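You operate a simulated robot arm through the tools that you are given. There is no shell and no other tool.

Carry out the task below with a simulated robot arm. There is one attempt and no reset: what you move stays moved.

Task
Put things in order on the corner table top. At the end: the yellow tester stands where the yellow chock stood; the orange relay stands on top of the small brown box (marked "SEALS"); the yellow chock from the corner table top stands on top of the silver o-ring tin; the grey vent cap stands on top of the short white jar; whatever was shut is shut again. Leave all else as you found it, and nothing knocked over.

It is judged by the outcome, as a careful person would: the job done as asked, and still so three seconds after it is handed in. It fails if anything else is knocked over, pushed out of place, dropped, spilled or broken. Lids that push on must go on centred and level and be pressed home; caps that screw on are set level and turned clockwise until they are tight.

Robot
A 7-joint arm with a two-finger parallel gripper, fixed in place. Base frame: the origin is on the floor under the middle of its stand, x ahead of it, y to its left, z up; the work surface is at about z = 85. Readings come in cm, rad, newtons and seconds.
With the tool pointing down near the work surface it reaches from about 30 to 70 cm from the base axis. Its first joint turns from -1.152 to 1.152 rad. Payload 1.57 kg.
The TCP is the grasp point between the finger pads, 3 cm short of the fingertips. In the tool frame z runs along the fingers and y along their closing line. Largest opening 11 cm; finger width 2.4, thickness 1.2; the body of the gripper, 4.8 by 11.2 cm, starts 7.8 cm behind the TCP.
Orientation is that of the tool frame in the base frame, as a unit quaternion [x, y, z, w]. With the fingers straight down and closing along the base's y, the tool's x points along the base's -x, its y along +y and its z along -z.

Tools
- The arm moves only by the tool step_arm. Its argument "commands" is a list of rows, each a list of 3 entries, a list of its own where there are three numbers: the opening, from 0 (shut) to 1 (fully open), then the shift along the tool's x, y, z in units of 25 mm (1.0 is 25 mm), then the turn, a rotation vector about the tool's x, y, z in units of 6 degrees (1.0 is 6 degrees). In form: [[claw, [tx, ty, tz], [ax, ay, az]], ...]. A call has 1 to 20 rows; each row shifts and turns the commanded pose from where the row before left it, along the tool's axes as they then stand. A call with a number of a shift or a turn outside -1 to 1 is refused whole. A row lasts 0.2 s, in which the tool goes at most 5 cm and 0.15 rad; a call with a longer step from one row to the next is refused whole, and so is a gripper value outside its range. Where a pose cannot be reached the arm comes as near as it can. A force on the tool above 40 N (or 10 N above the force at the start of the call, whichever is more), or a blocked arm, ends the call early, and 0.2 s more pass. Each finger travels about 10.8 cm/s and halts on what it meets, pressing with about 33 N; the grip force reading is that of the motor and also rises with nothing between the fingers. The clock runs only during rows and for 0.2 s after the last one: add rows that do not move to give the fingers time. The reply holds the time, the measured pose of the TCP, the force on the tool along the base axes, the opening and the grip force, in the units named above and with some noise, with the torque about the TCP (base axes, N m) and any sound that the robot's microphone picked up.
- Cameras (640 x 400 px; columns grow to the right, rows downward): "scene" is fixed at [18.19, -40.53, 141.03]; the picture's right is [0.61, -0.79, 0.00], its down [-0.41, -0.32, -0.85] and it looks along [0.68, 0.52, -0.52] (base axes); focal length 313 px, centre (320, 200). "wrist" rides on the gripper at [7, 1.6, -14.1] in the tool frame; the picture's right is [-0.23, 0.97, 0.00], its down [-0.85, -0.20, -0.48] and it looks along [-0.47, -0.11, 0.88] (tool axes); focal length 222 px, centre (320, 200). There is no depth. A picture from a camera that has moved, and an enlarged one, comes with that camera's place and axes in the base frame and with its lens.
- capture(camera): a new picture of that camera. No time passes.
- enlarge(camera, box): a new picture of the part [left, top, right, bottom] of that camera's present view, enlarged. No time passes.
- hand_in(): hands the job in; it is judged then, once.

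Places have to be worked out from the pictures, the camera data and where the tool is seen. Open the gripper and draw the arm clear of the work before you hand the job in, unless the task says otherwise.

The tools are called after "Emit:" by a JSON object that holds its "fn" and its "kwargs". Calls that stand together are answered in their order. step_arm: Moves the arm, as the interface text tells. Its arguments: {"type":"object","properties":{"commands":{"type":"array"}},"required":["commands"]} The other tools are called the same way: capture (camera) takes a picture; enlarge (camera, box) takes an enlarged picture of a part of a camera's view; hand_in () hands the job in.

At the start:

```text
time_s: 0.0
eef_pos: [47.41, 3.24, 121.98]
tool_rot: [0.001, 1.0, 0.001, 0.0]
wrist_force: [0.1, 0.0, 0.1]
torque: [-0.02, -0.01, -0.02]
finger_gap: 11.0
finger_force: 0.1
```

scene: 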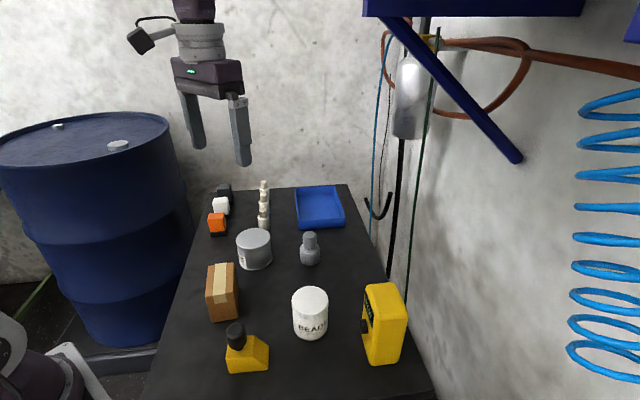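
wrist: 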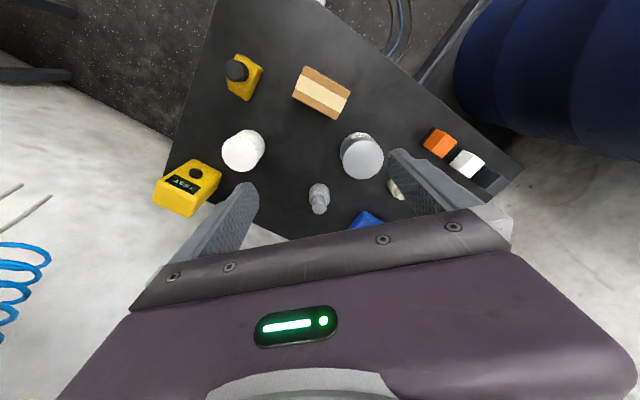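

I start by looking more closely at the objects on the table from both cameras.

Emit:
{"fn": "enlarge", "kwargs": {"camera": "scene", "box": [190, 170, 350, 270]}}

Emit:
{"fn": "enlarge", "kwargs": {"camera": "scene", "box": [190, 250, 430, 400]}}

Emit:
{"fn": "enlarge", "kwargs": {"camera": "wrist", "box": [140, 30, 400, 230]}}

Emit:
{"fn": "enlarge", "kwargs": {"camera": "wrist", "box": [320, 90, 540, 230]}}

```text
4.00 times, centred on (270, 220) of scene
camera zoom: at [18.19, -40.53, 141.03], right [0.61, -0.79, 0.0], down [-0.41, -0.32, -0.85], along [0.68, 0.52, -0.52], focal length 1252 px, centre (520, 120)
```

zoom: 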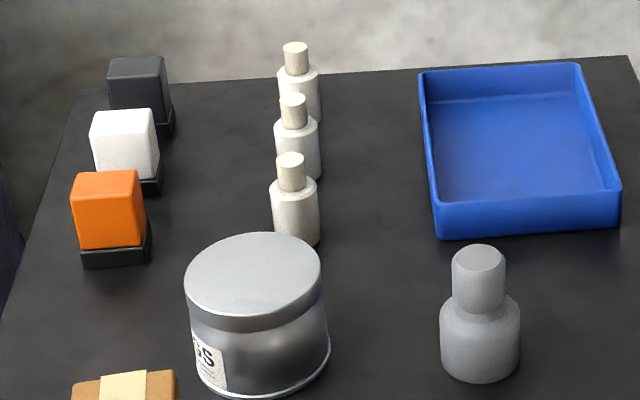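

```text
2.67 times, centred on (310, 325) of scene
camera zoom: at [18.19, -40.53, 141.03], right [0.61, -0.79, 0.0], down [-0.41, -0.32, -0.85], along [0.68, 0.52, -0.52], focal length 835 px, centre (347, -133)
```

zoom: 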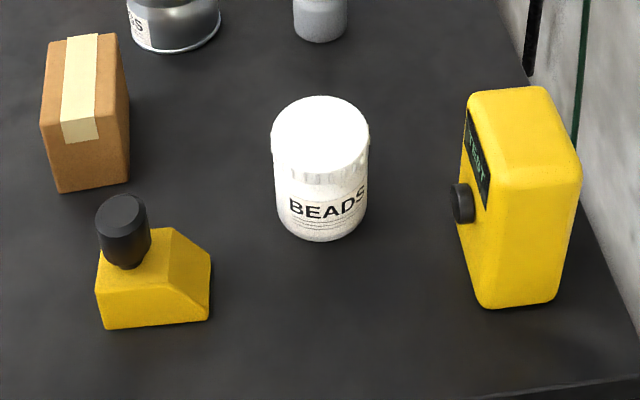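

```text
2.00 times, centred on (270, 130) of wrist
camera zoom: at [40.33, 4.93, 136.09], right [0.23, 0.97, 0.0], down [0.85, -0.2, 0.48], along [0.47, -0.11, -0.88], focal length 444 px, centre (420, 340)
```

zoom: 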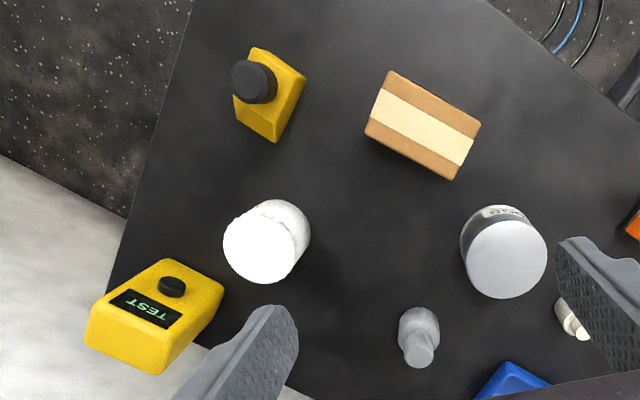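

```text
2.86 times, centred on (430, 160) of wrist
camera zoom: at [40.33, 4.93, 136.09], right [0.23, 0.97, 0.0], down [0.85, -0.2, 0.48], along [0.47, -0.11, -0.88], focal length 635 px, centre (6, 314)
```

zoom: 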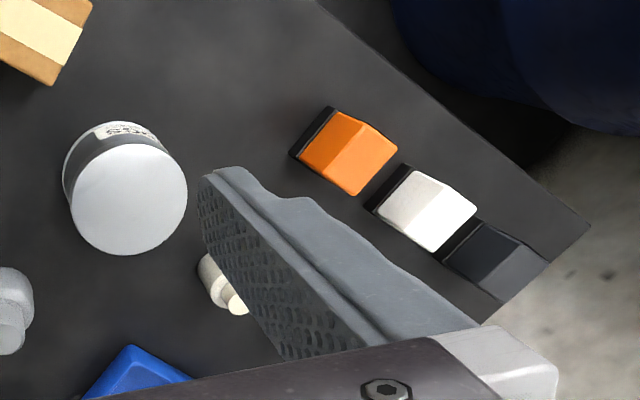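

Now close zooms on each object for measurement.

Emit:
{"fn": "enlarge", "kwargs": {"camera": "scene", "box": [210, 315, 290, 385]}}

Emit:
{"fn": "enlarge", "kwargs": {"camera": "scene", "box": [340, 270, 430, 380]}}

Emit:
{"fn": "enlarge", "kwargs": {"camera": "wrist", "box": [210, 40, 290, 110]}}

Emit:
{"fn": "enlarge", "kwargs": {"camera": "scene", "box": [190, 250, 270, 330]}}

Emit:
{"fn": "enlarge", "kwargs": {"camera": "wrist", "box": [140, 140, 240, 230]}}

```text
5.71 times, centred on (250, 350) of scene
camera zoom: at [18.19, -40.53, 141.03], right [0.61, -0.79, 0.0], down [-0.41, -0.32, -0.85], along [0.68, 0.52, -0.52], focal length 1789 px, centre (720, -657)
```

zoom: 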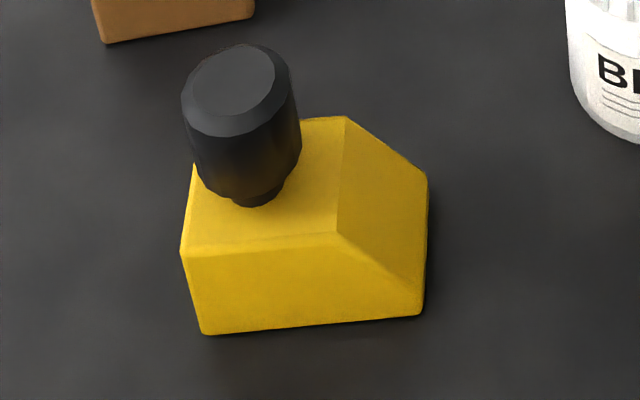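

```text
3.64 times, centred on (385, 325) of scene
camera zoom: at [18.19, -40.53, 141.03], right [0.61, -0.79, 0.0], down [-0.41, -0.32, -0.85], along [0.68, 0.52, -0.52], focal length 1138 px, centre (84, -254)
```

zoom: 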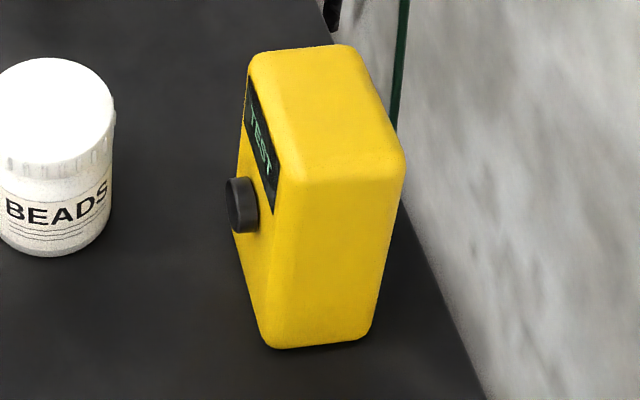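

```text
5.71 times, centred on (250, 75) of wrist
camera zoom: at [40.33, 4.93, 136.09], right [0.23, 0.97, 0.0], down [0.85, -0.2, 0.48], along [0.47, -0.11, -0.88], focal length 1269 px, centre (720, 914)
```

zoom: 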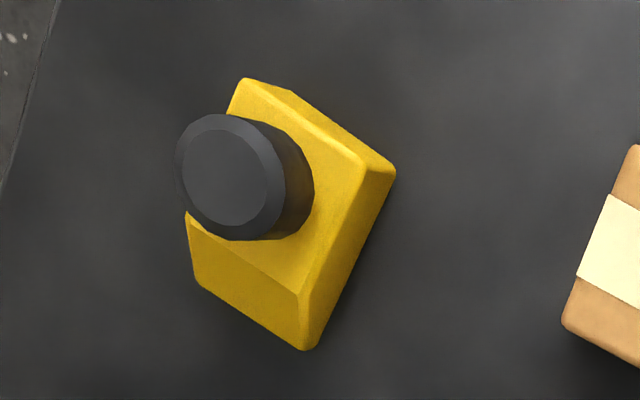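

```text
5.00 times, centred on (230, 290) of scene
camera zoom: at [18.19, -40.53, 141.03], right [0.61, -0.79, 0.0], down [-0.41, -0.32, -0.85], along [0.68, 0.52, -0.52], focal length 1565 px, centre (770, -250)
```

zoom: 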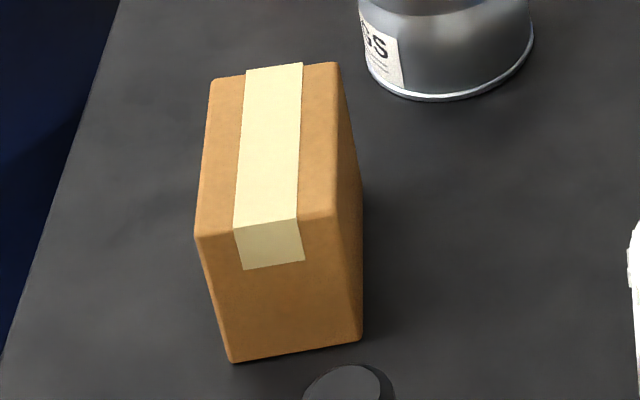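

```text
4.44 times, centred on (190, 185) of wrist
camera zoom: at [40.33, 4.93, 136.09], right [0.23, 0.97, 0.0], down [0.85, -0.2, 0.48], along [0.47, -0.11, -0.88], focal length 987 px, centre (898, 267)
```

zoom: 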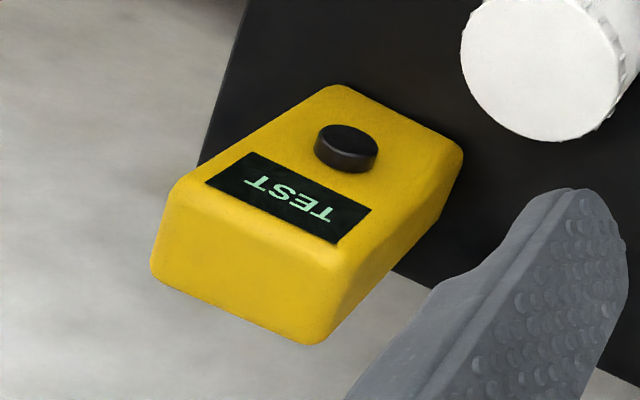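

Estimates: chock near (37.4, -9.1) with its length at about -47°, and a knob top at z≈95. The other places are tester (54.8, -26.8), box (43, 5), tin (57.2, 10.6), jar (50, -13.5), vent cap (65.5, -0.6) and relay (58.8, 28). I'll move above the chock and turn the tool so it closes across the chock's width.

Emit:
{"fn": "step_arm", "kwargs": {"commands": [[1, [0.495, -0.62, 0.85], [0, 0, 0]], [1, [0.495, -0.62, 0.85], [0, 0, 0]], [1, [0.495, -0.62, 0.85], [0, 0, 0]], [1, [0.495, -0.62, 0.85], [0, 0, 0]], [1, [0.495, -0.62, 0.85], [0, 0, 0]], [1, [0.495, -0.62, 0.85], [0, 0, 0]], [1, [0.495, -0.62, 0.85], [0, 0, 0]], [1, [0.495, -0.62, 0.85], [0, 0, 0]], [1, [0, 0, 0], [0, 0, 0.98]], [1, [0, 0, 0], [0, 0, 0.98]], [1, [0, 0, 0], [0, 0, 0.98]], [1, [0, 0, 0], [0, 0, 0.98]], [1, [0, 0, 0], [0, 0, 0.98]], [1, [0, 0, 0], [0, 0, 0.98]], [1, [0, 0, 0], [0, 0, 0.98]], [1, [0, 0, 0], [0, 0, 0.98]]]}}

Emit:
{"fn": "capture", "kwargs": {"camera": "wrist"}}

Emit:
{"fn": "capture", "kwargs": {"camera": "scene"}}

```text
time_s: 3.4
eef_pos: [37.42, -9.08, 105.04]
tool_rot: [0.4, 0.917, 0.0, 0.001]
wrist_force: [-0.8, 0.3, -0.1]
torque: [-0.02, -0.07, -0.03]
finger_gap: 11.01
finger_force: 0.1
```

```text
taken
camera wrist: at [33.81, -2.89, 119.13], right [0.87, 0.5, 0.0], down [0.44, -0.76, 0.48], along [0.24, -0.42, -0.88], focal length 222 px, centre (320, 200)
```

wrist: 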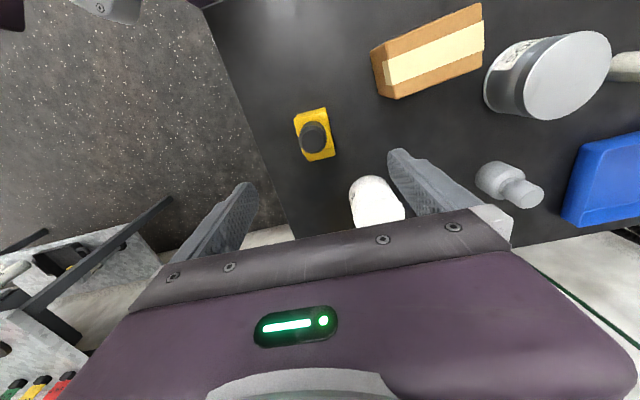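

```text
taken
```

scene: 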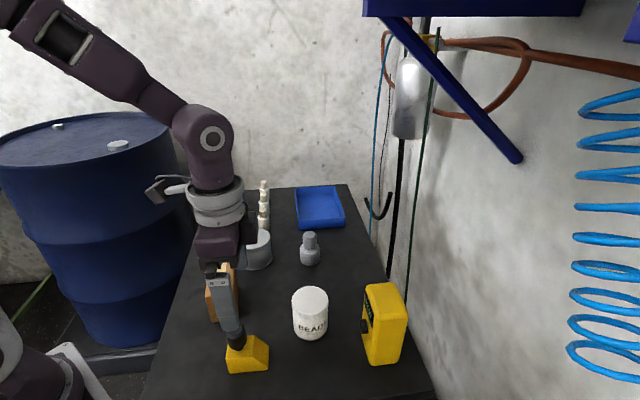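

The pose is as planned, so I enlarge the wrist view to refine the chock's place and angle.

Emit:
{"fn": "enlarge", "kwargs": {"camera": "wrist", "box": [270, 90, 370, 180]}}

Emit:
{"fn": "enlarge", "kwargs": {"camera": "wrist", "box": [360, 0, 640, 220]}}

```text
4.44 times, centred on (320, 135) of wrist
camera zoom: at [33.81, -2.89, 119.13], right [0.87, 0.5, 0.0], down [0.44, -0.76, 0.48], along [0.24, -0.42, -0.88], focal length 987 px, centre (320, 489)
```

zoom: 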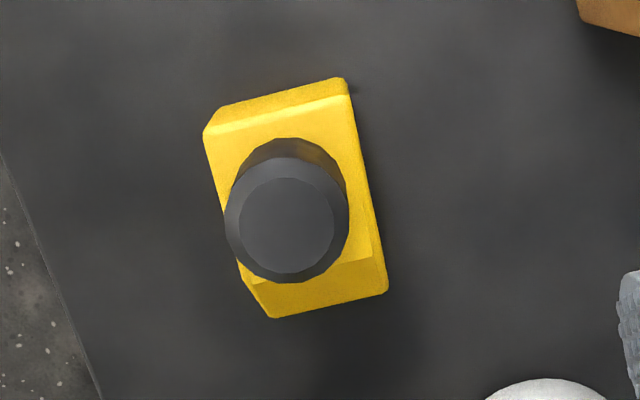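

```text
1.82 times, centred on (500, 110) of wrist
camera zoom: at [33.81, -2.89, 119.13], right [0.87, 0.5, 0.0], down [0.44, -0.76, 0.48], along [0.24, -0.42, -0.88], focal length 404 px, centre (-7, 364)
```

zoom: 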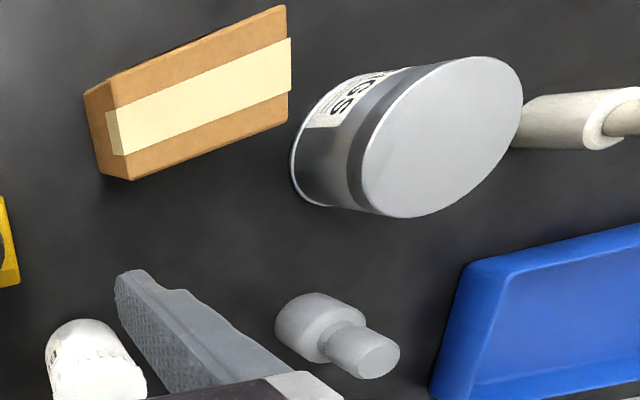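

The wrist view puts the chock's body centre at about (37.3, -9.5), with width ≈4.1 and angle -47°. I shift slightly to grip the full-height part and descend partway, then check.

Emit:
{"fn": "step_arm", "kwargs": {"commands": [[0.8, [0.165, -0.12, 0], [0, 0, 0]], [0.8, [0, 0, 0.9], [0, 0, 0]], [0.8, [0, 0, 0.9], [0, 0, 0]], [0.8, [0, 0, 0.9], [0, 0, 0]], [0.8, [0, 0, 0.9], [0, 0, 0]], [0.8, [0, 0, 0.9], [0, 0, 0]], [0.8, [0, 0, 0], [0, 0, 0]]]}}

Emit:
{"fn": "capture", "kwargs": {"camera": "wrist"}}

Emit:
{"fn": "enlarge", "kwargs": {"camera": "scene", "box": [170, 250, 330, 390]}}

```text
time_s: 5.0
eef_pos: [37.0, -8.97, 93.88]
tool_rot: [0.4, 0.917, 0.0, 0.0]
wrist_force: [0.8, -1.0, -0.7]
torque: [0.02, -0.01, 0.01]
finger_gap: 8.81
finger_force: 0.0
```

```text
taken
camera wrist: at [33.34, -2.72, 107.85], right [0.87, 0.5, 0.0], down [0.44, -0.76, 0.48], along [0.24, -0.41, -0.88], focal length 222 px, centre (320, 200)
```

wrist: 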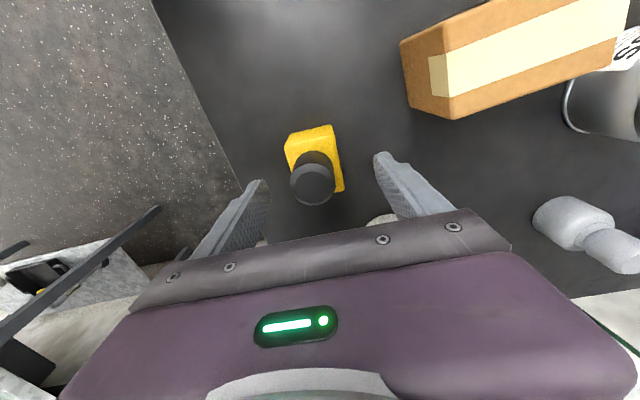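

```text
2.86 times, centred on (250, 320) of scene
camera zoom: at [18.19, -40.53, 141.03], right [0.61, -0.79, 0.0], down [-0.41, -0.32, -0.85], along [0.68, 0.52, -0.52], focal length 894 px, centre (520, -143)
```

zoom: 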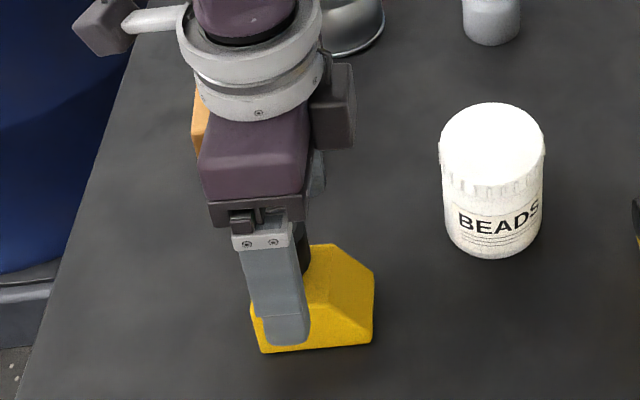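

The fingers straddle the block and the knob fits under the palm. I descend the remaining 5 cm, then close.

Emit:
{"fn": "step_arm", "kwargs": {"commands": [[0.8, [0, 0, 0.7], [0, 0, 0]], [0.8, [0, 0, 0.7], [0, 0, 0]], [0.8, [0, 0, 0.6], [0, 0, 0]], [0.8, [0, 0, 0], [0, 0, 0]], [0.6, [0, 0, 0], [0, 0, 0]], [0.5, [0, 0, 0], [0, 0, 0]], [0.42, [0, 0, 0], [0, 0, 0]], [0.36, [0, 0, 0], [0, 0, 0]], [0.3, [0, 0, 0], [0, 0, 0]], [0.2, [0, 0, 0], [0, 0, 0]], [0.2, [0, 0, 0], [0, 0, 0]]]}}

Emit:
{"fn": "capture", "kwargs": {"camera": "wrist"}}

Emit:
{"fn": "enlarge", "kwargs": {"camera": "scene", "box": [170, 250, 330, 390]}}

```text
time_s: 7.4
eef_pos: [37.0, -8.88, 88.82]
tool_rot: [0.398, 0.917, 0.001, 0.0]
wrist_force: [-0.9, -0.4, -1.0]
torque: [0.02, 0.05, -0.01]
finger_gap: 4.39
finger_force: 32.7
```

```text
taken
camera wrist: at [33.4, -2.73, 102.94], right [0.87, 0.5, 0.0], down [0.44, -0.76, 0.48], along [0.24, -0.41, -0.88], focal length 222 px, centre (320, 200)
```

wrist: 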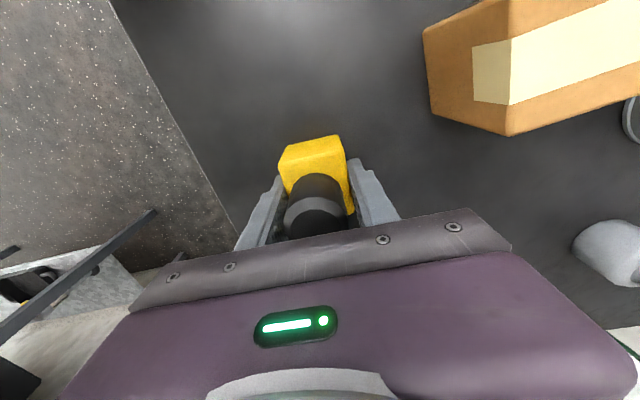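

```text
2.86 times, centred on (250, 320) of scene
camera zoom: at [18.19, -40.53, 141.03], right [0.61, -0.79, 0.0], down [-0.41, -0.32, -0.85], along [0.68, 0.52, -0.52], focal length 894 px, centre (520, -143)
```

zoom: 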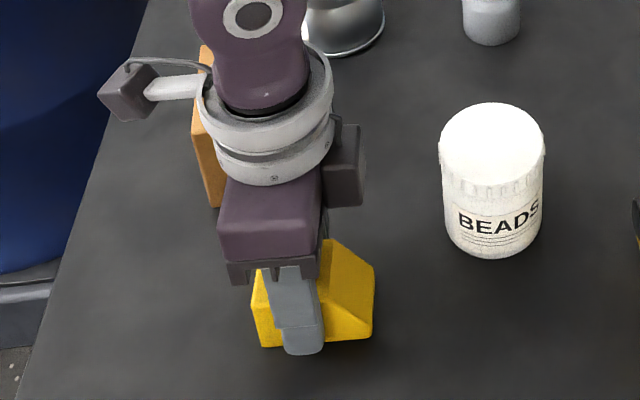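

The chock is held (gap 4.39 cm). I lift it straight up and check that it comes along level.

Emit:
{"fn": "step_arm", "kwargs": {"commands": [[0.2, [0, 0, -0.3], [0, 0, 0]], [0.2, [0, 0, -0.6], [0, 0, 0]], [0.2, [0, 0, -0.9], [0, 0, 0]], [0.2, [0, 0, -0.9], [0, 0, 0]], [0.2, [0, 0, -0.9], [0, 0, 0]], [0.2, [0, 0, -0.9], [0, 0, 0]], [0.2, [0, 0, -0.9], [0, 0, 0]], [0.2, [0, 0, -0.6], [0, 0, 0]], [0.2, [0, 0, -0.4], [0, 0, 0]], [0.2, [0, 0, 0], [0, 0, 0]]]}}

Emit:
{"fn": "capture", "kwargs": {"camera": "wrist"}}

Emit:
{"fn": "capture", "kwargs": {"camera": "scene"}}

```text
time_s: 9.6
eef_pos: [36.97, -9.06, 104.91]
tool_rot: [0.399, 0.917, 0.0, 0.0]
wrist_force: [0.0, -0.9, -1.2]
torque: [0.02, 0.02, 0.01]
finger_gap: 4.38
finger_force: 33.1
```

```text
taken
camera wrist: at [33.34, -2.79, 118.95], right [0.87, 0.5, 0.0], down [0.44, -0.76, 0.48], along [0.24, -0.42, -0.88], focal length 222 px, centre (320, 200)
```

wrist: 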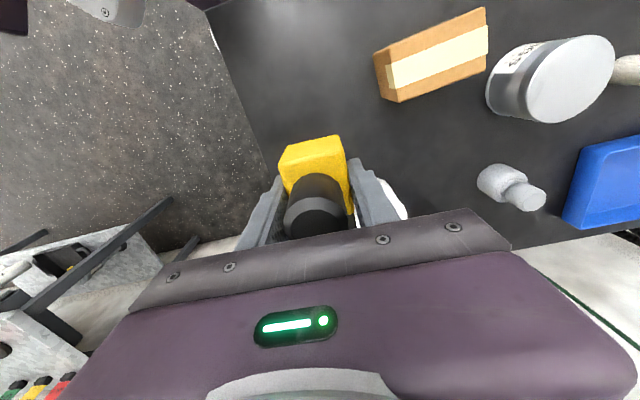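

```text
taken
```

scene: 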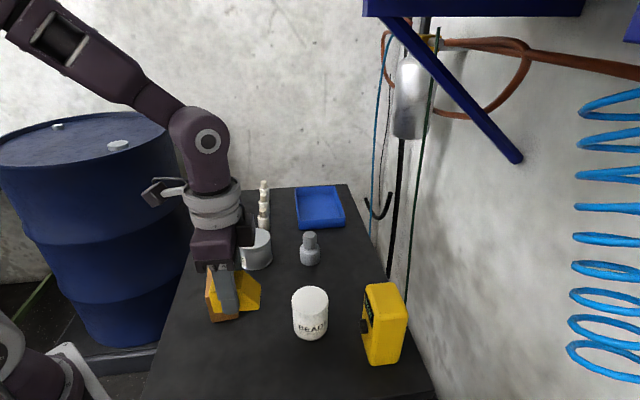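

The chock is secure and level. I carry it over to the tin at this height.

Emit:
{"fn": "step_arm", "kwargs": {"commands": [[0.2, [0.037, 0.4, 0], [0, 0, 0]], [0.2, [0.037, 0.8, 0], [0, 0, 0]], [0.2, [0.037, 0.95, 0], [0, 0, 0]], [0.2, [0.037, 0.95, 0], [0, 0, 0]], [0.2, [0.037, 0.95, 0], [0, 0, 0]], [0.2, [0.037, 0.95, 0], [0, 0, 0]], [0.2, [0.037, 0.95, 0], [0, 0, 0]], [0.2, [0.037, 0.95, 0], [0, 0, 0]], [0.2, [0.037, 0.95, 0], [0, 0, 0]], [0.2, [0.037, 0.95, 0], [0, 0, 0]], [0.2, [0.037, 0.95, 0], [0, 0, 0]], [0.2, [0.037, 0.8, 0], [0, 0, 0]], [0.2, [0.03, 0.62, 0], [0, 0, 0]], [0.2, [0, 0, 0], [0, 0, 0]]]}}

Emit:
{"fn": "capture", "kwargs": {"camera": "wrist"}}

Emit:
{"fn": "capture", "kwargs": {"camera": "scene"}}

```text
time_s: 12.6
eef_pos: [56.57, 10.84, 104.9]
tool_rot: [0.398, 0.917, 0.0, 0.001]
wrist_force: [0.5, -0.3, -2.6]
torque: [0.02, 0.01, 0.01]
finger_gap: 4.38
finger_force: 33.0
```

```text
taken
camera wrist: at [52.97, 17.1, 118.89], right [0.87, 0.5, 0.0], down [0.44, -0.76, 0.48], along [0.24, -0.41, -0.88], focal length 222 px, centre (320, 200)
```

wrist: 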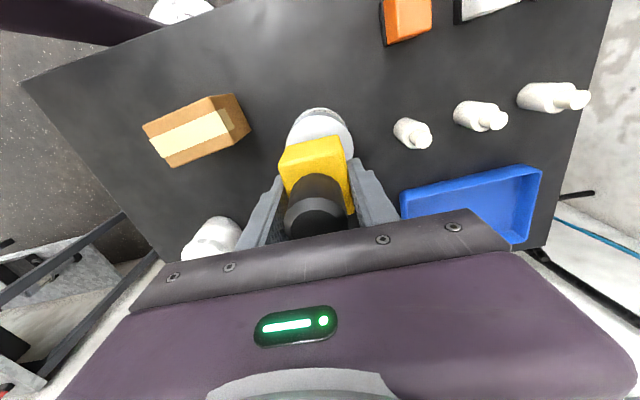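

```text
taken
```

scene: 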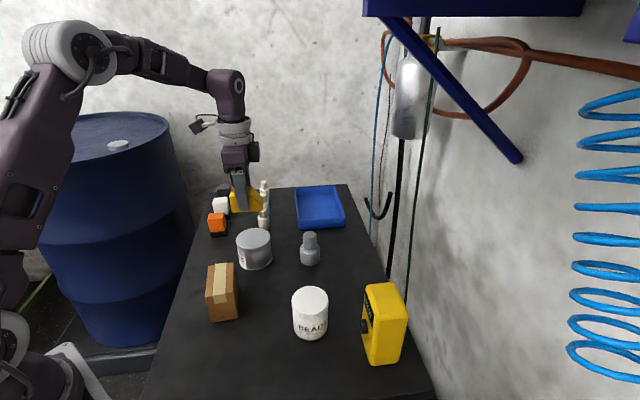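

I enlarge the wrist view to check the tin's centre relative to the held chock, and to locate the relay too.

Emit:
{"fn": "enlarge", "kwargs": {"camera": "wrist", "box": [260, 90, 380, 180]}}

Emit:
{"fn": "enlarge", "kwargs": {"camera": "wrist", "box": [360, 0, 540, 120]}}

Emit:
{"fn": "enlarge", "kwargs": {"camera": "scene", "box": [200, 150, 300, 280]}}

```text
4.44 times, centred on (320, 135) of wrist
camera zoom: at [52.97, 17.1, 118.89], right [0.87, 0.5, 0.0], down [0.44, -0.76, 0.48], along [0.24, -0.41, -0.88], focal length 987 px, centre (320, 489)
```

zoom: 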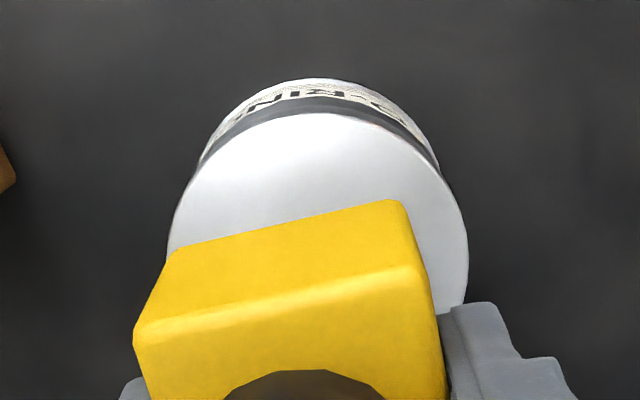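

```text
3.33 times, centred on (450, 60) of wrist
camera zoom: at [52.97, 17.1, 118.89], right [0.87, 0.5, 0.0], down [0.44, -0.76, 0.48], along [0.24, -0.41, -0.88], focal length 740 px, centre (-113, 667)
```

zoom: 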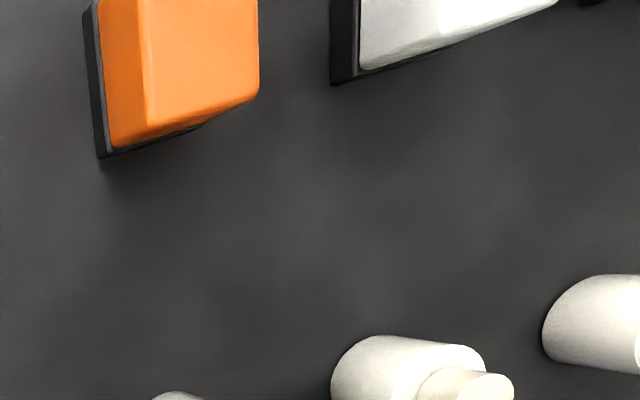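

```text
3.08 times, centred on (250, 215) of scene
camera zoom: at [18.2, -40.53, 141.03], right [0.61, -0.79, 0.0], down [-0.41, -0.32, -0.85], along [0.68, 0.52, -0.52], focal length 963 px, centre (535, 154)
```

zoom: 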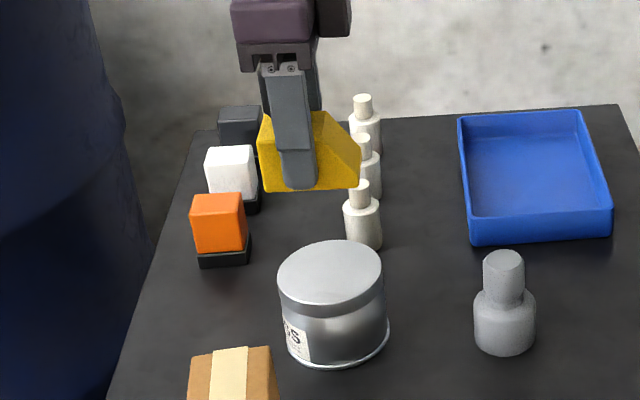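

The tin's centre is at about (56.7, 10.5) with radius 4.15, so only a small correction is needed. I descend to just above the lid and look from the side.

Emit:
{"fn": "step_arm", "kwargs": {"commands": [[0.2, [0.07, -0.04, 0.5], [0, 0, 0]], [0.2, [0, 0, 0.8], [0, 0, 0]], [0.2, [0, 0, 0.8], [0, 0, 0]], [0.2, [0, 0, 0.6], [0, 0, 0]], [0.2, [0, 0, 0.4], [0, 0, 0]], [0.2, [0, 0, 0.2], [0, 0, 0]], [0.2, [0, 0, 0], [0, 0, 0]]]}}

Emit:
{"fn": "enlarge", "kwargs": {"camera": "scene", "box": [200, 170, 310, 290]}}

```text
time_s: 14.2
eef_pos: [56.44, 10.87, 96.57]
tool_rot: [0.399, 0.917, 0.0, 0.001]
wrist_force: [-0.3, 0.5, -2.2]
torque: [-0.01, 0.0, -0.02]
finger_gap: 4.39
finger_force: 32.4
```

```text
3.33 times, centred on (255, 230) of scene
camera zoom: at [18.2, -40.53, 141.03], right [0.61, -0.79, 0.0], down [-0.41, -0.32, -0.85], along [0.68, 0.52, -0.52], focal length 1043 px, centre (537, 100)
```

zoom: 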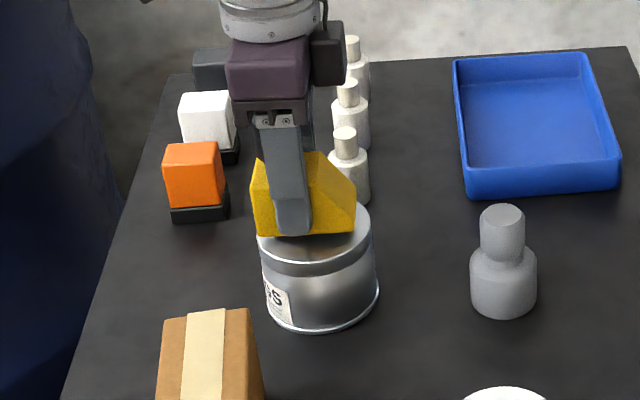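

It is about 1 cm above the lid. I creep down in small steps while watching the force.

Emit:
{"fn": "step_arm", "kwargs": {"commands": [[0.2, [0, 0, 0.1], [0, 0, 0]], [0.2, [0, 0, 0.1], [0, 0, 0]], [0.2, [0, 0, 0], [0, 0, 0]]]}}

Emit:
{"fn": "step_arm", "kwargs": {"commands": [[0.2, [0, 0, 0.08], [0, 0, 0]], [0.2, [0, 0, 0], [0, 0, 0]]]}}

Emit:
{"fn": "step_arm", "kwargs": {"commands": [[0.2, [0, 0, 0.08], [0, 0, 0]], [0.2, [0, 0, 0], [0, 0, 0]]]}}

```text
time_s: 15.0
eef_pos: [56.41, 10.95, 96.05]
tool_rot: [0.399, 0.917, 0.0, 0.0]
wrist_force: [0.4, -0.8, -1.9]
torque: [0.01, -0.03, -0.02]
finger_gap: 4.37
finger_force: 33.1
```

```text
time_s: 15.6
eef_pos: [56.54, 11.02, 95.9]
tool_rot: [0.399, 0.917, 0.0, 0.0]
wrist_force: [-0.5, -0.7, -2.2]
torque: [0.0, -0.01, 0.02]
finger_gap: 4.38
finger_force: 32.7
```

```text
time_s: 16.2
eef_pos: [56.45, 11.03, 95.88]
tool_rot: [0.399, 0.917, 0.0, 0.001]
wrist_force: [-5.3, -0.3, 17.4]
torque: [-0.1, 0.37, -0.03]
finger_gap: 4.37
finger_force: 32.6
```

Contact is felt (17 N), so I ease up slightly to unload and check.

Emit:
{"fn": "step_arm", "kwargs": {"commands": [[0.2, [0, 0, -0.06], [0, 0, 0]], [0.2, [0, 0, 0], [0, 0, 0]]]}}

Emit:
{"fn": "enlarge", "kwargs": {"camera": "scene", "box": [200, 190, 310, 290]}}

Emit:
{"fn": "enlarge", "kwargs": {"camera": "wrist", "box": [240, 80, 400, 240]}}

```text
time_s: 16.8
eef_pos: [56.4, 10.96, 95.94]
tool_rot: [0.399, 0.917, -0.001, 0.001]
wrist_force: [0.4, -1.5, 8.8]
torque: [-0.07, 0.01, -0.01]
finger_gap: 4.38
finger_force: 32.8
```

```text
4.00 times, centred on (255, 240) of scene
camera zoom: at [18.18, -40.54, 141.03], right [0.61, -0.79, 0.0], down [-0.41, -0.32, -0.85], along [0.68, 0.52, -0.52], focal length 1252 px, centre (580, 40)
```

zoom: 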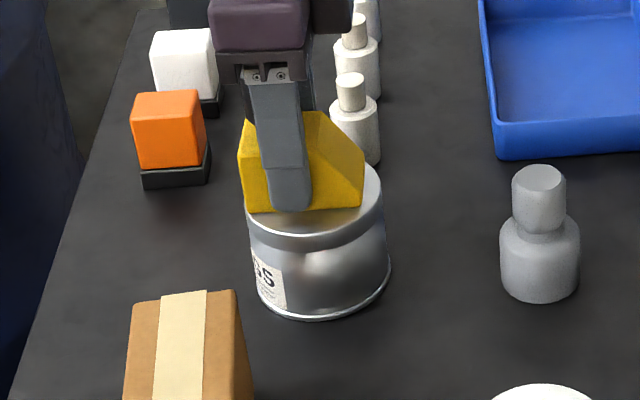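

```text
2.50 times, centred on (320, 160) of wrist
camera zoom: at [52.8, 17.18, 109.93], right [0.87, 0.5, 0.0], down [0.44, -0.76, 0.48], along [0.24, -0.42, -0.88], focal length 555 px, centre (320, 300)
```

zoom: 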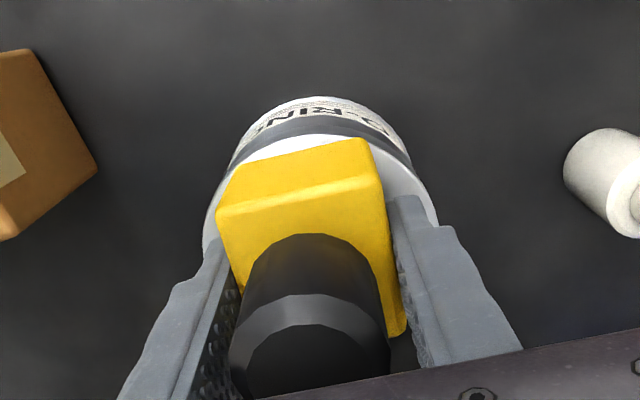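

The chock sits on the lid and is centred within its edge. I open slowly and then rise straight up.

Emit:
{"fn": "step_arm", "kwargs": {"commands": [[0.2, [0, 0, -0.02], [0, 0, 0]], [0.42, [0, 0, 0], [0, 0, 0]], [0.46, [0, 0, 0], [0, 0, 0]], [0.52, [0, 0, 0], [0, 0, 0]], [0.6, [0, 0, 0], [0, 0, 0]], [0.65, [0, 0, 0], [0, 0, 0]], [0.65, [0, 0, -0.2], [0, 0, 0]], [0.65, [0, 0, -0.5], [0, 0, 0]], [0.65, [0, 0, -0.9], [0, 0, 0]], [0.65, [0, 0, -0.9], [0, 0, 0]], [0.65, [0, 0, -0.9], [0, 0, 0]], [0.65, [0, 0, -0.9], [0, 0, 0]], [0.65, [0, 0, -0.9], [0, 0, 0]], [0.65, [0, 0, -0.6], [0, 0, 0]], [0.65, [0, 0, 0], [0, 0, 0]]]}}

Emit:
{"fn": "capture", "kwargs": {"camera": "scene"}}

Emit:
{"fn": "capture", "kwargs": {"camera": "wrist"}}

Emit:
{"fn": "enlarge", "kwargs": {"camera": "scene", "box": [200, 190, 310, 290]}}

```text
time_s: 20.0
eef_pos: [56.45, 10.97, 110.37]
tool_rot: [0.399, 0.917, 0.0, 0.0]
wrist_force: [0.3, -0.2, -0.4]
torque: [-0.01, 0.01, 0.01]
finger_gap: 7.17
finger_force: 0.1
```

```text
taken
```

scene: 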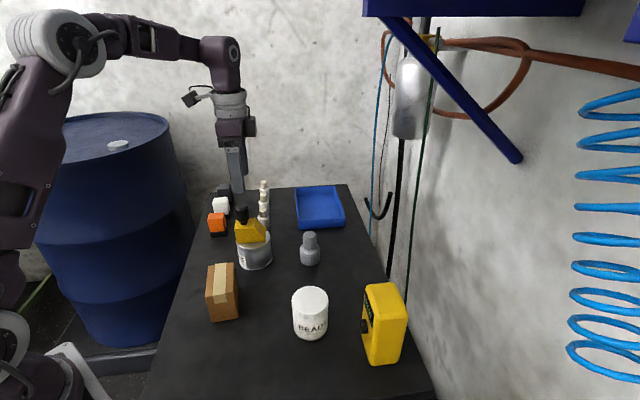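

```text
taken
camera wrist: at [52.83, 17.22, 124.42], right [0.87, 0.5, 0.0], down [0.44, -0.76, 0.48], along [0.24, -0.42, -0.88], focal length 222 px, centre (320, 200)
```

wrist: 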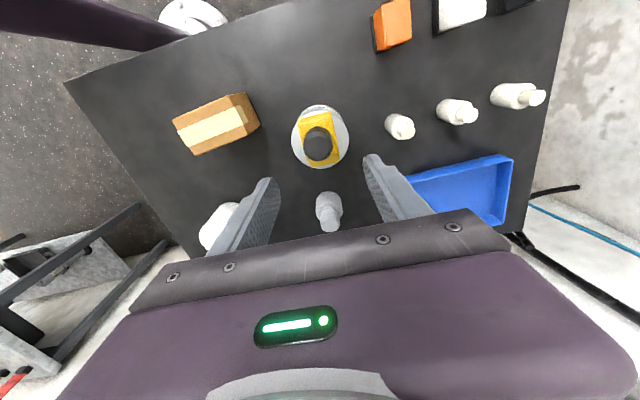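

```text
4.00 times, centred on (255, 240) of scene
camera zoom: at [18.19, -40.53, 141.03], right [0.61, -0.79, 0.0], down [-0.41, -0.32, -0.85], along [0.68, 0.52, -0.52], focal length 1252 px, centre (580, 40)
```

zoom: 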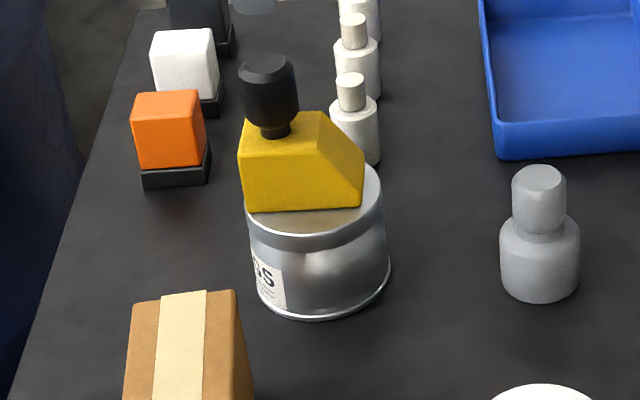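

The chock stands level on the tin. Next is the relay: I move above its estimated place (58.8, 28) with the same yaw for a close look.

Emit:
{"fn": "step_arm", "kwargs": {"commands": [[0.65, [0.62, 0.76, 0], [0, 0, 0]], [0.65, [0.62, 0.76, 0], [0, 0, 0]], [0.65, [0.62, 0.76, 0], [0, 0, 0]], [0.65, [0.62, 0.76, 0.4], [0, 0, 0]], [0.65, [0.62, 0.76, 0.4], [0, 0, 0]], [0.65, [0.62, 0.76, 0.4], [0, 0, 0]], [0.65, [0.61, 0.76, 0.4], [0, 0, 0]], [0.65, [0, 0, 0], [0, 0, 0]]]}}

Emit:
{"fn": "capture", "kwargs": {"camera": "wrist"}}

Emit:
{"fn": "enlarge", "kwargs": {"camera": "wrist", "box": [260, 70, 420, 190]}}

Emit:
{"fn": "capture", "kwargs": {"camera": "scene"}}

```text
time_s: 21.8
eef_pos: [58.81, 28.21, 106.28]
tool_rot: [0.399, 0.917, 0.0, 0.0]
wrist_force: [0.8, 0.7, 0.3]
torque: [0.01, 0.0, 0.02]
finger_gap: 7.17
finger_force: 0.0
```

```text
taken
camera wrist: at [55.22, 34.32, 120.34], right [0.87, 0.5, 0.0], down [0.44, -0.76, 0.48], along [0.24, -0.41, -0.88], focal length 222 px, centre (320, 200)
```

wrist: 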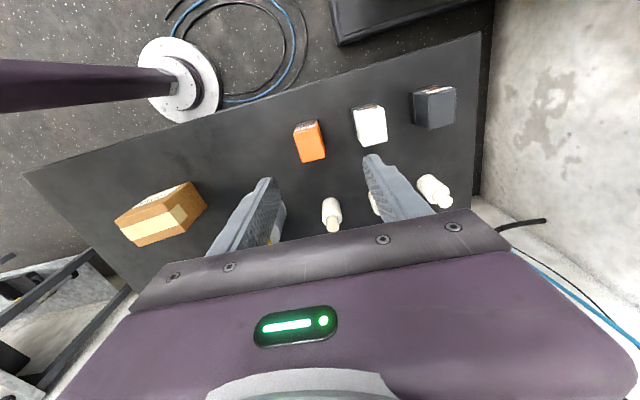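

```text
3.33 times, centred on (340, 130) of wrist
camera zoom: at [55.22, 34.32, 120.34], right [0.87, 0.5, 0.0], down [0.44, -0.76, 0.48], along [0.24, -0.41, -0.88], focal length 740 px, centre (253, 433)
```

zoom: 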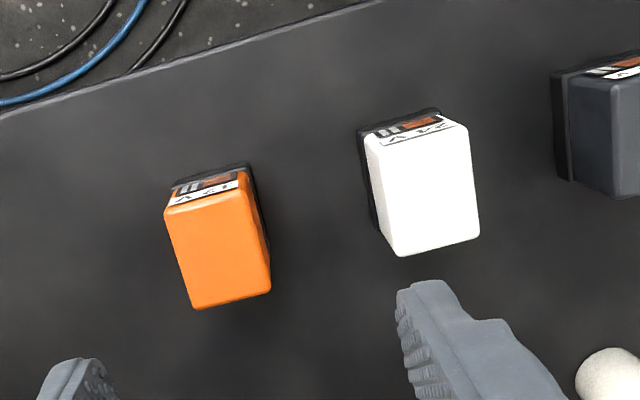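

```text
taken
```

scene: 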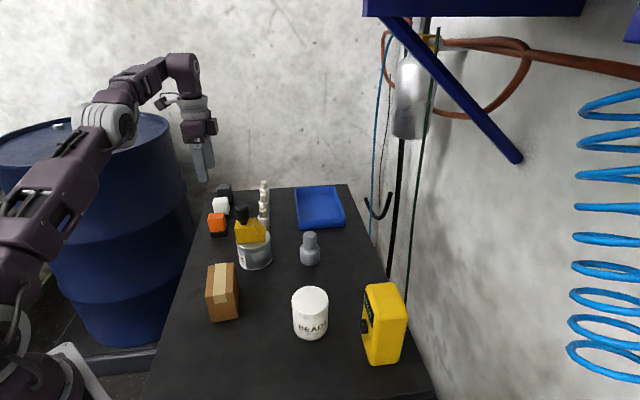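

The relay's top is centred at about (58.0, 27.0), about 3.2 wide across the closing line, with a gap of roughly 4.7 cm to the white one. I centre over it, narrow the opening and descend partway.

Emit:
{"fn": "step_arm", "kwargs": {"commands": [[0.5, [-0.13, -0.56, 0], [0, 0, 0]], [0.5, [0, 0, 0.8], [0, 0, 0]], [0.5, [0, 0, 0.9], [0, 0, 0]], [0.5, [0, 0, 0.9], [0, 0, 0]], [0.5, [0, 0, 0.9], [0, 0, 0]], [0.5, [0, 0, 0.5], [0, 0, 0]], [0.5, [0, 0, 0], [0, 0, 0]]]}}

Emit:
{"fn": "capture", "kwargs": {"camera": "wrist"}}

Emit:
{"fn": "enlarge", "kwargs": {"camera": "wrist", "box": [240, 80, 400, 240]}}

Emit:
{"fn": "enlarge", "kwargs": {"camera": "scene", "box": [160, 150, 280, 270]}}

```text
time_s: 23.4
eef_pos: [58.12, 26.9, 96.25]
tool_rot: [0.399, 0.917, 0.0, 0.0]
wrist_force: [0.7, 0.5, 0.5]
torque: [-0.01, 0.03, -0.02]
finger_gap: 5.49
finger_force: 0.0
```

```text
taken
camera wrist: at [54.39, 33.07, 110.39], right [0.87, 0.5, 0.0], down [0.44, -0.76, 0.48], along [0.24, -0.42, -0.88], focal length 222 px, centre (320, 200)
```

wrist: 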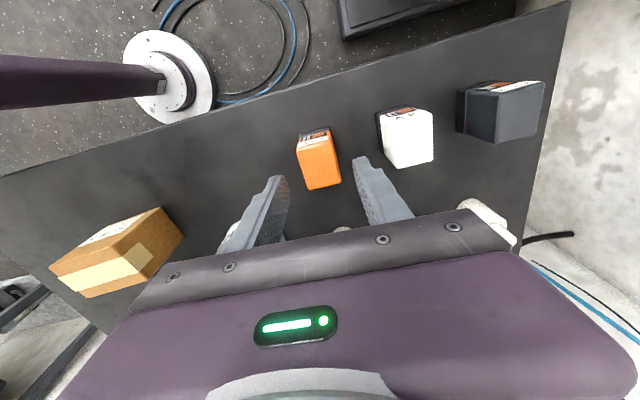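

```text
2.50 times, centred on (320, 160) of wrist
camera zoom: at [54.39, 33.07, 110.39], right [0.87, 0.5, 0.0], down [0.44, -0.76, 0.48], along [0.24, -0.42, -0.88], focal length 555 px, centre (320, 300)
```

zoom: 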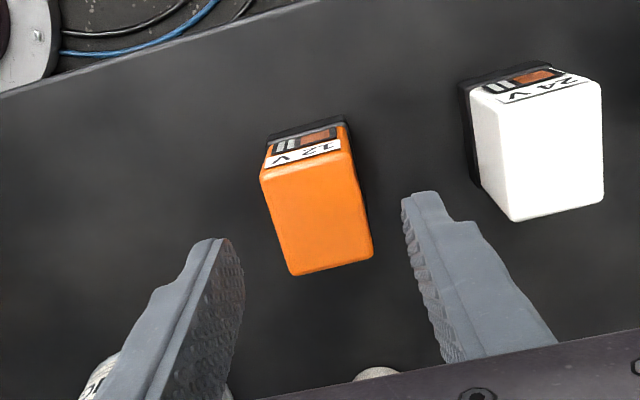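

```text
3.33 times, centred on (220, 210) of scene
camera zoom: at [18.19, -40.53, 141.03], right [0.61, -0.79, 0.0], down [-0.41, -0.32, -0.85], along [0.68, 0.52, -0.52], focal length 1043 px, centre (653, 167)
```

zoom: 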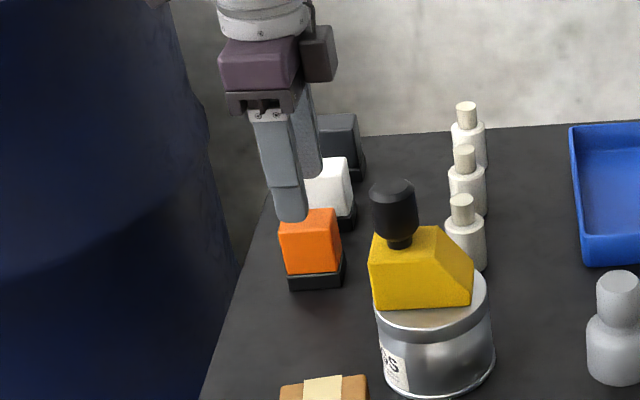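

The alignment is good and the relay is centred between the fingers. I descend to z≈89.8 and grip the orange body.

Emit:
{"fn": "step_arm", "kwargs": {"commands": [[0.5, [0, 0, 0.8], [0, 0, 0]], [0.5, [0, 0, 0.8], [0, 0, 0]], [0.5, [0, 0, 0.6], [0, 0, 0]], [0.5, [0, 0, 0.38], [0, 0, 0]], [0.5, [0, 0, 0], [0, 0, 0]], [0.4, [0, 0, 0], [0, 0, 0]], [0.33, [0, 0, 0], [0, 0, 0]], [0.28, [0, 0, 0], [0, 0, 0]], [0.22, [0, 0, 0], [0, 0, 0]], [0.15, [0, 0, 0], [0, 0, 0]], [0.15, [0, 0, 0], [0, 0, 0]]]}}

Emit:
{"fn": "enlarge", "kwargs": {"camera": "wrist", "box": [240, 80, 400, 240]}}

Emit:
{"fn": "enlarge", "kwargs": {"camera": "scene", "box": [160, 150, 280, 270]}}

```text
time_s: 25.8
eef_pos: [57.91, 26.81, 89.95]
tool_rot: [0.399, 0.917, 0.0, 0.0]
wrist_force: [0.8, 0.3, 0.8]
torque: [0.04, 0.04, 0.03]
finger_gap: 3.35
finger_force: 33.1
```

```text
2.50 times, centred on (320, 160) of wrist
camera zoom: at [54.33, 33.02, 104.17], right [0.87, 0.5, 0.0], down [0.44, -0.76, 0.48], along [0.24, -0.42, -0.88], focal length 555 px, centre (320, 300)
```

zoom: 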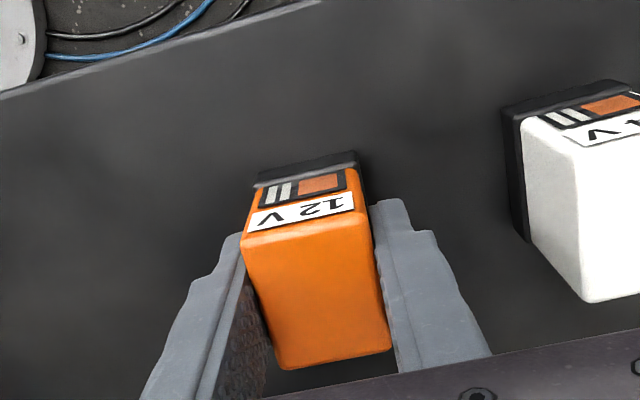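

```text
3.33 times, centred on (220, 210) of scene
camera zoom: at [18.19, -40.53, 141.03], right [0.61, -0.79, 0.0], down [-0.41, -0.32, -0.85], along [0.68, 0.52, -0.52], focal length 1043 px, centre (653, 167)
```

zoom: 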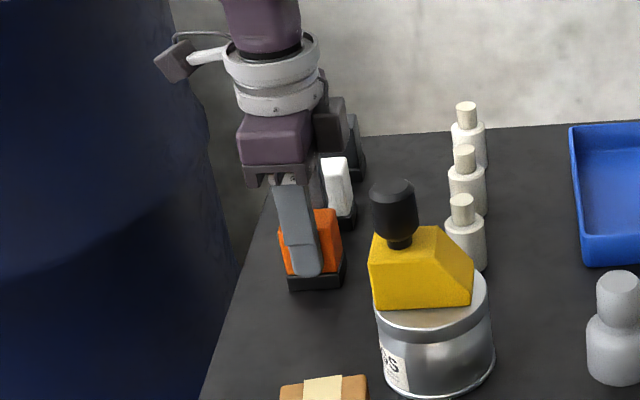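

The relay is gripped (3.35 cm). I lift it well above everything, then carry it over to the brown box.

Emit:
{"fn": "step_arm", "kwargs": {"commands": [[0.15, [0, 0, -0.3], [0, 0, 0]], [0.15, [0, 0, -0.6], [0, 0, 0]], [0.15, [0, 0, -0.9], [0, 0, 0]], [0.15, [0, 0, -0.9], [0, 0, 0]], [0.15, [0, 0, -0.9], [0, 0, 0]], [0.15, [0, 0, -0.9], [0, 0, 0]], [0.15, [0, 0, -0.9], [0, 0, 0]], [0.15, [0, 0, -0.9], [0, 0, 0]], [0.15, [0, 0, -0.9], [0, 0, 0]], [0.15, [0, 0, -0.5], [0, 0, 0]], [0.15, [0, 0, 0], [0, 0, 0]]]}}

Emit:
{"fn": "step_arm", "kwargs": {"commands": [[0.15, [-0.1, -0.45, 0], [0, 0, 0]], [0.15, [-0.19, -0.85, 0], [0, 0, 0]], [0.15, [-0.2, -0.9, 0], [0, 0, 0]], [0.15, [-0.2, -0.9, 0], [0, 0, 0]], [0.15, [-0.2, -0.9, 0], [0, 0, 0]], [0.15, [-0.2, -0.9, 0], [0, 0, 0]], [0.15, [-0.2, -0.9, 0], [0, 0, 0]], [0.15, [-0.2, -0.9, 0], [0, 0, 0]], [0.15, [-0.2, -0.9, 0], [0, 0, 0]], [0.15, [-0.2, -0.9, 0], [0, 0, 0]], [0.15, [-0.2, -0.9, 0], [0, 0, 0]], [0.15, [-0.19, -0.85, 0], [0, 0, 0]], [0.15, [-0.05, -0.28, 0], [0, 0, 0]], [0.15, [0, 0, 0], [0, 0, -1]], [0.15, [0, 0, 0], [0, 0, 0]]]}}

Emit:
{"fn": "capture", "kwargs": {"camera": "wrist"}}

Emit:
{"fn": "capture", "kwargs": {"camera": "scene"}}

```text
time_s: 28.2
eef_pos: [57.89, 26.76, 109.16]
tool_rot: [0.399, 0.917, -0.001, 0.001]
wrist_force: [-0.1, 0.6, -0.2]
torque: [0.0, 0.03, -0.01]
finger_gap: 3.36
finger_force: 32.9
```

```text
time_s: 31.4
eef_pos: [42.69, 4.61, 109.17]
tool_rot: [0.351, 0.936, -0.001, 0.0]
wrist_force: [-0.4, -0.3, -1.4]
torque: [0.0, 0.01, 0.01]
finger_gap: 3.35
finger_force: 32.6
```

```text
taken
camera wrist: at [38.41, 10.4, 123.3], right [0.81, 0.59, 0.0], down [0.51, -0.71, 0.48], along [0.28, -0.39, -0.88], focal length 222 px, centre (320, 200)
```

wrist: 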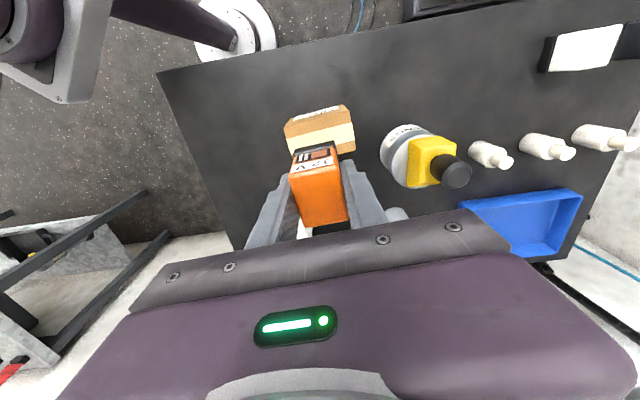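

```text
taken
```

scene: 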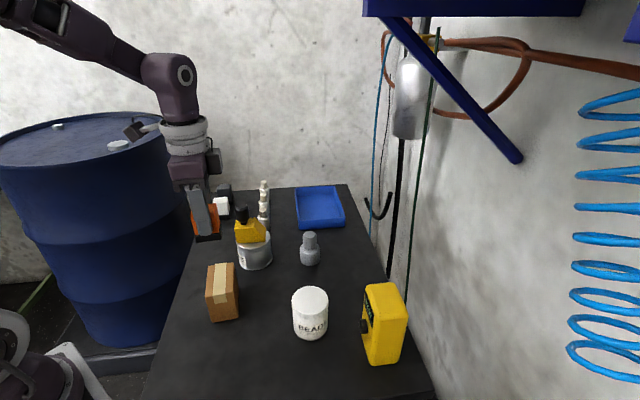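

Emit:
{"fn": "enlarge", "kwargs": {"camera": "wrist", "box": [260, 80, 380, 180]}}

```text
4.00 times, centred on (320, 130) of wrist
camera zoom: at [38.41, 10.4, 123.3], right [0.81, 0.59, 0.0], down [0.51, -0.71, 0.48], along [0.28, -0.39, -0.88], focal length 888 px, centre (320, 480)
```

zoom: 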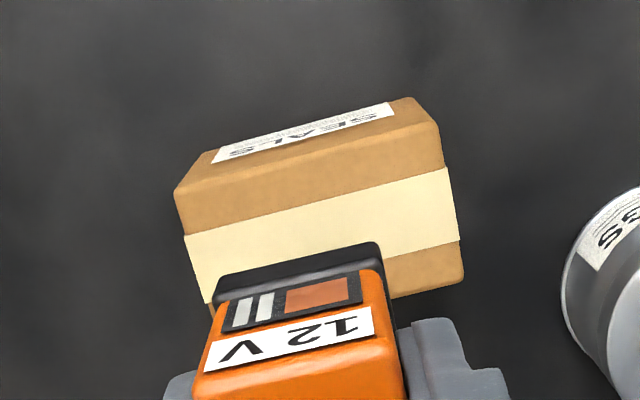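

The box top is centred at about (42.9, 4.6), almost directly below the relay. I descend to about 1 cm above the box top and then creep.

Emit:
{"fn": "step_arm", "kwargs": {"commands": [[0.15, [-0.06, 0.05, 0.5], [0, 0, 0]], [0.15, [0, 0, 0.9], [0, 0, 0]], [0.15, [0, 0, 0.9], [0, 0, 0]], [0.15, [0, 0, 0.9], [0, 0, 0]], [0.15, [0, 0, 0.6], [0, 0, 0]], [0.15, [0, 0, 0.3], [0, 0, 0]], [0.15, [0, 0, 0], [0, 0, 0]]]}}

Emit:
{"fn": "enlarge", "kwargs": {"camera": "scene", "box": [170, 220, 280, 330]}}

Emit:
{"fn": "enlarge", "kwargs": {"camera": "wrist", "box": [240, 80, 400, 240]}}

```text
time_s: 33.0
eef_pos: [43.02, 4.44, 98.81]
tool_rot: [0.351, 0.936, 0.0, 0.0]
wrist_force: [0.7, -0.3, 0.4]
torque: [-0.02, 0.03, 0.01]
finger_gap: 3.34
finger_force: 32.7
```

```text
3.64 times, centred on (225, 275) of scene
camera zoom: at [18.19, -40.53, 141.03], right [0.61, -0.79, 0.0], down [-0.41, -0.32, -0.85], along [0.68, 0.52, -0.52], focal length 1138 px, centre (666, -73)
```

zoom: 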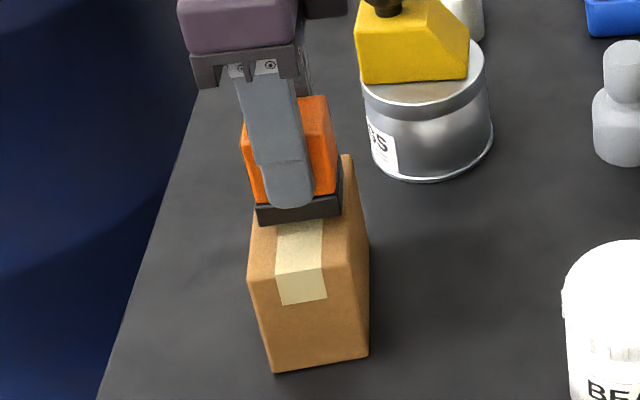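

```text
2.50 times, centred on (320, 160) of wrist
camera zoom: at [38.7, 10.32, 112.94], right [0.81, 0.59, 0.0], down [0.51, -0.71, 0.48], along [0.28, -0.39, -0.88], focal length 555 px, centre (320, 300)
```

zoom: 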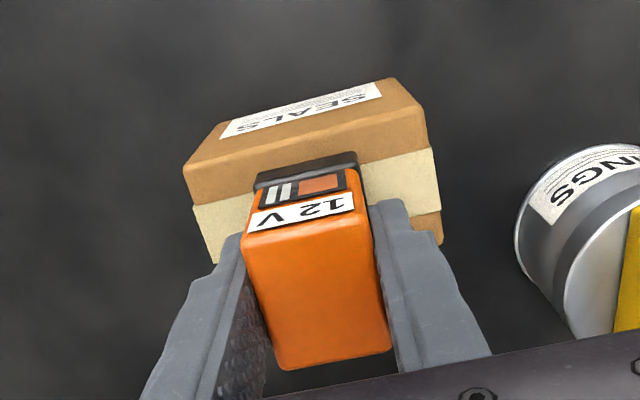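

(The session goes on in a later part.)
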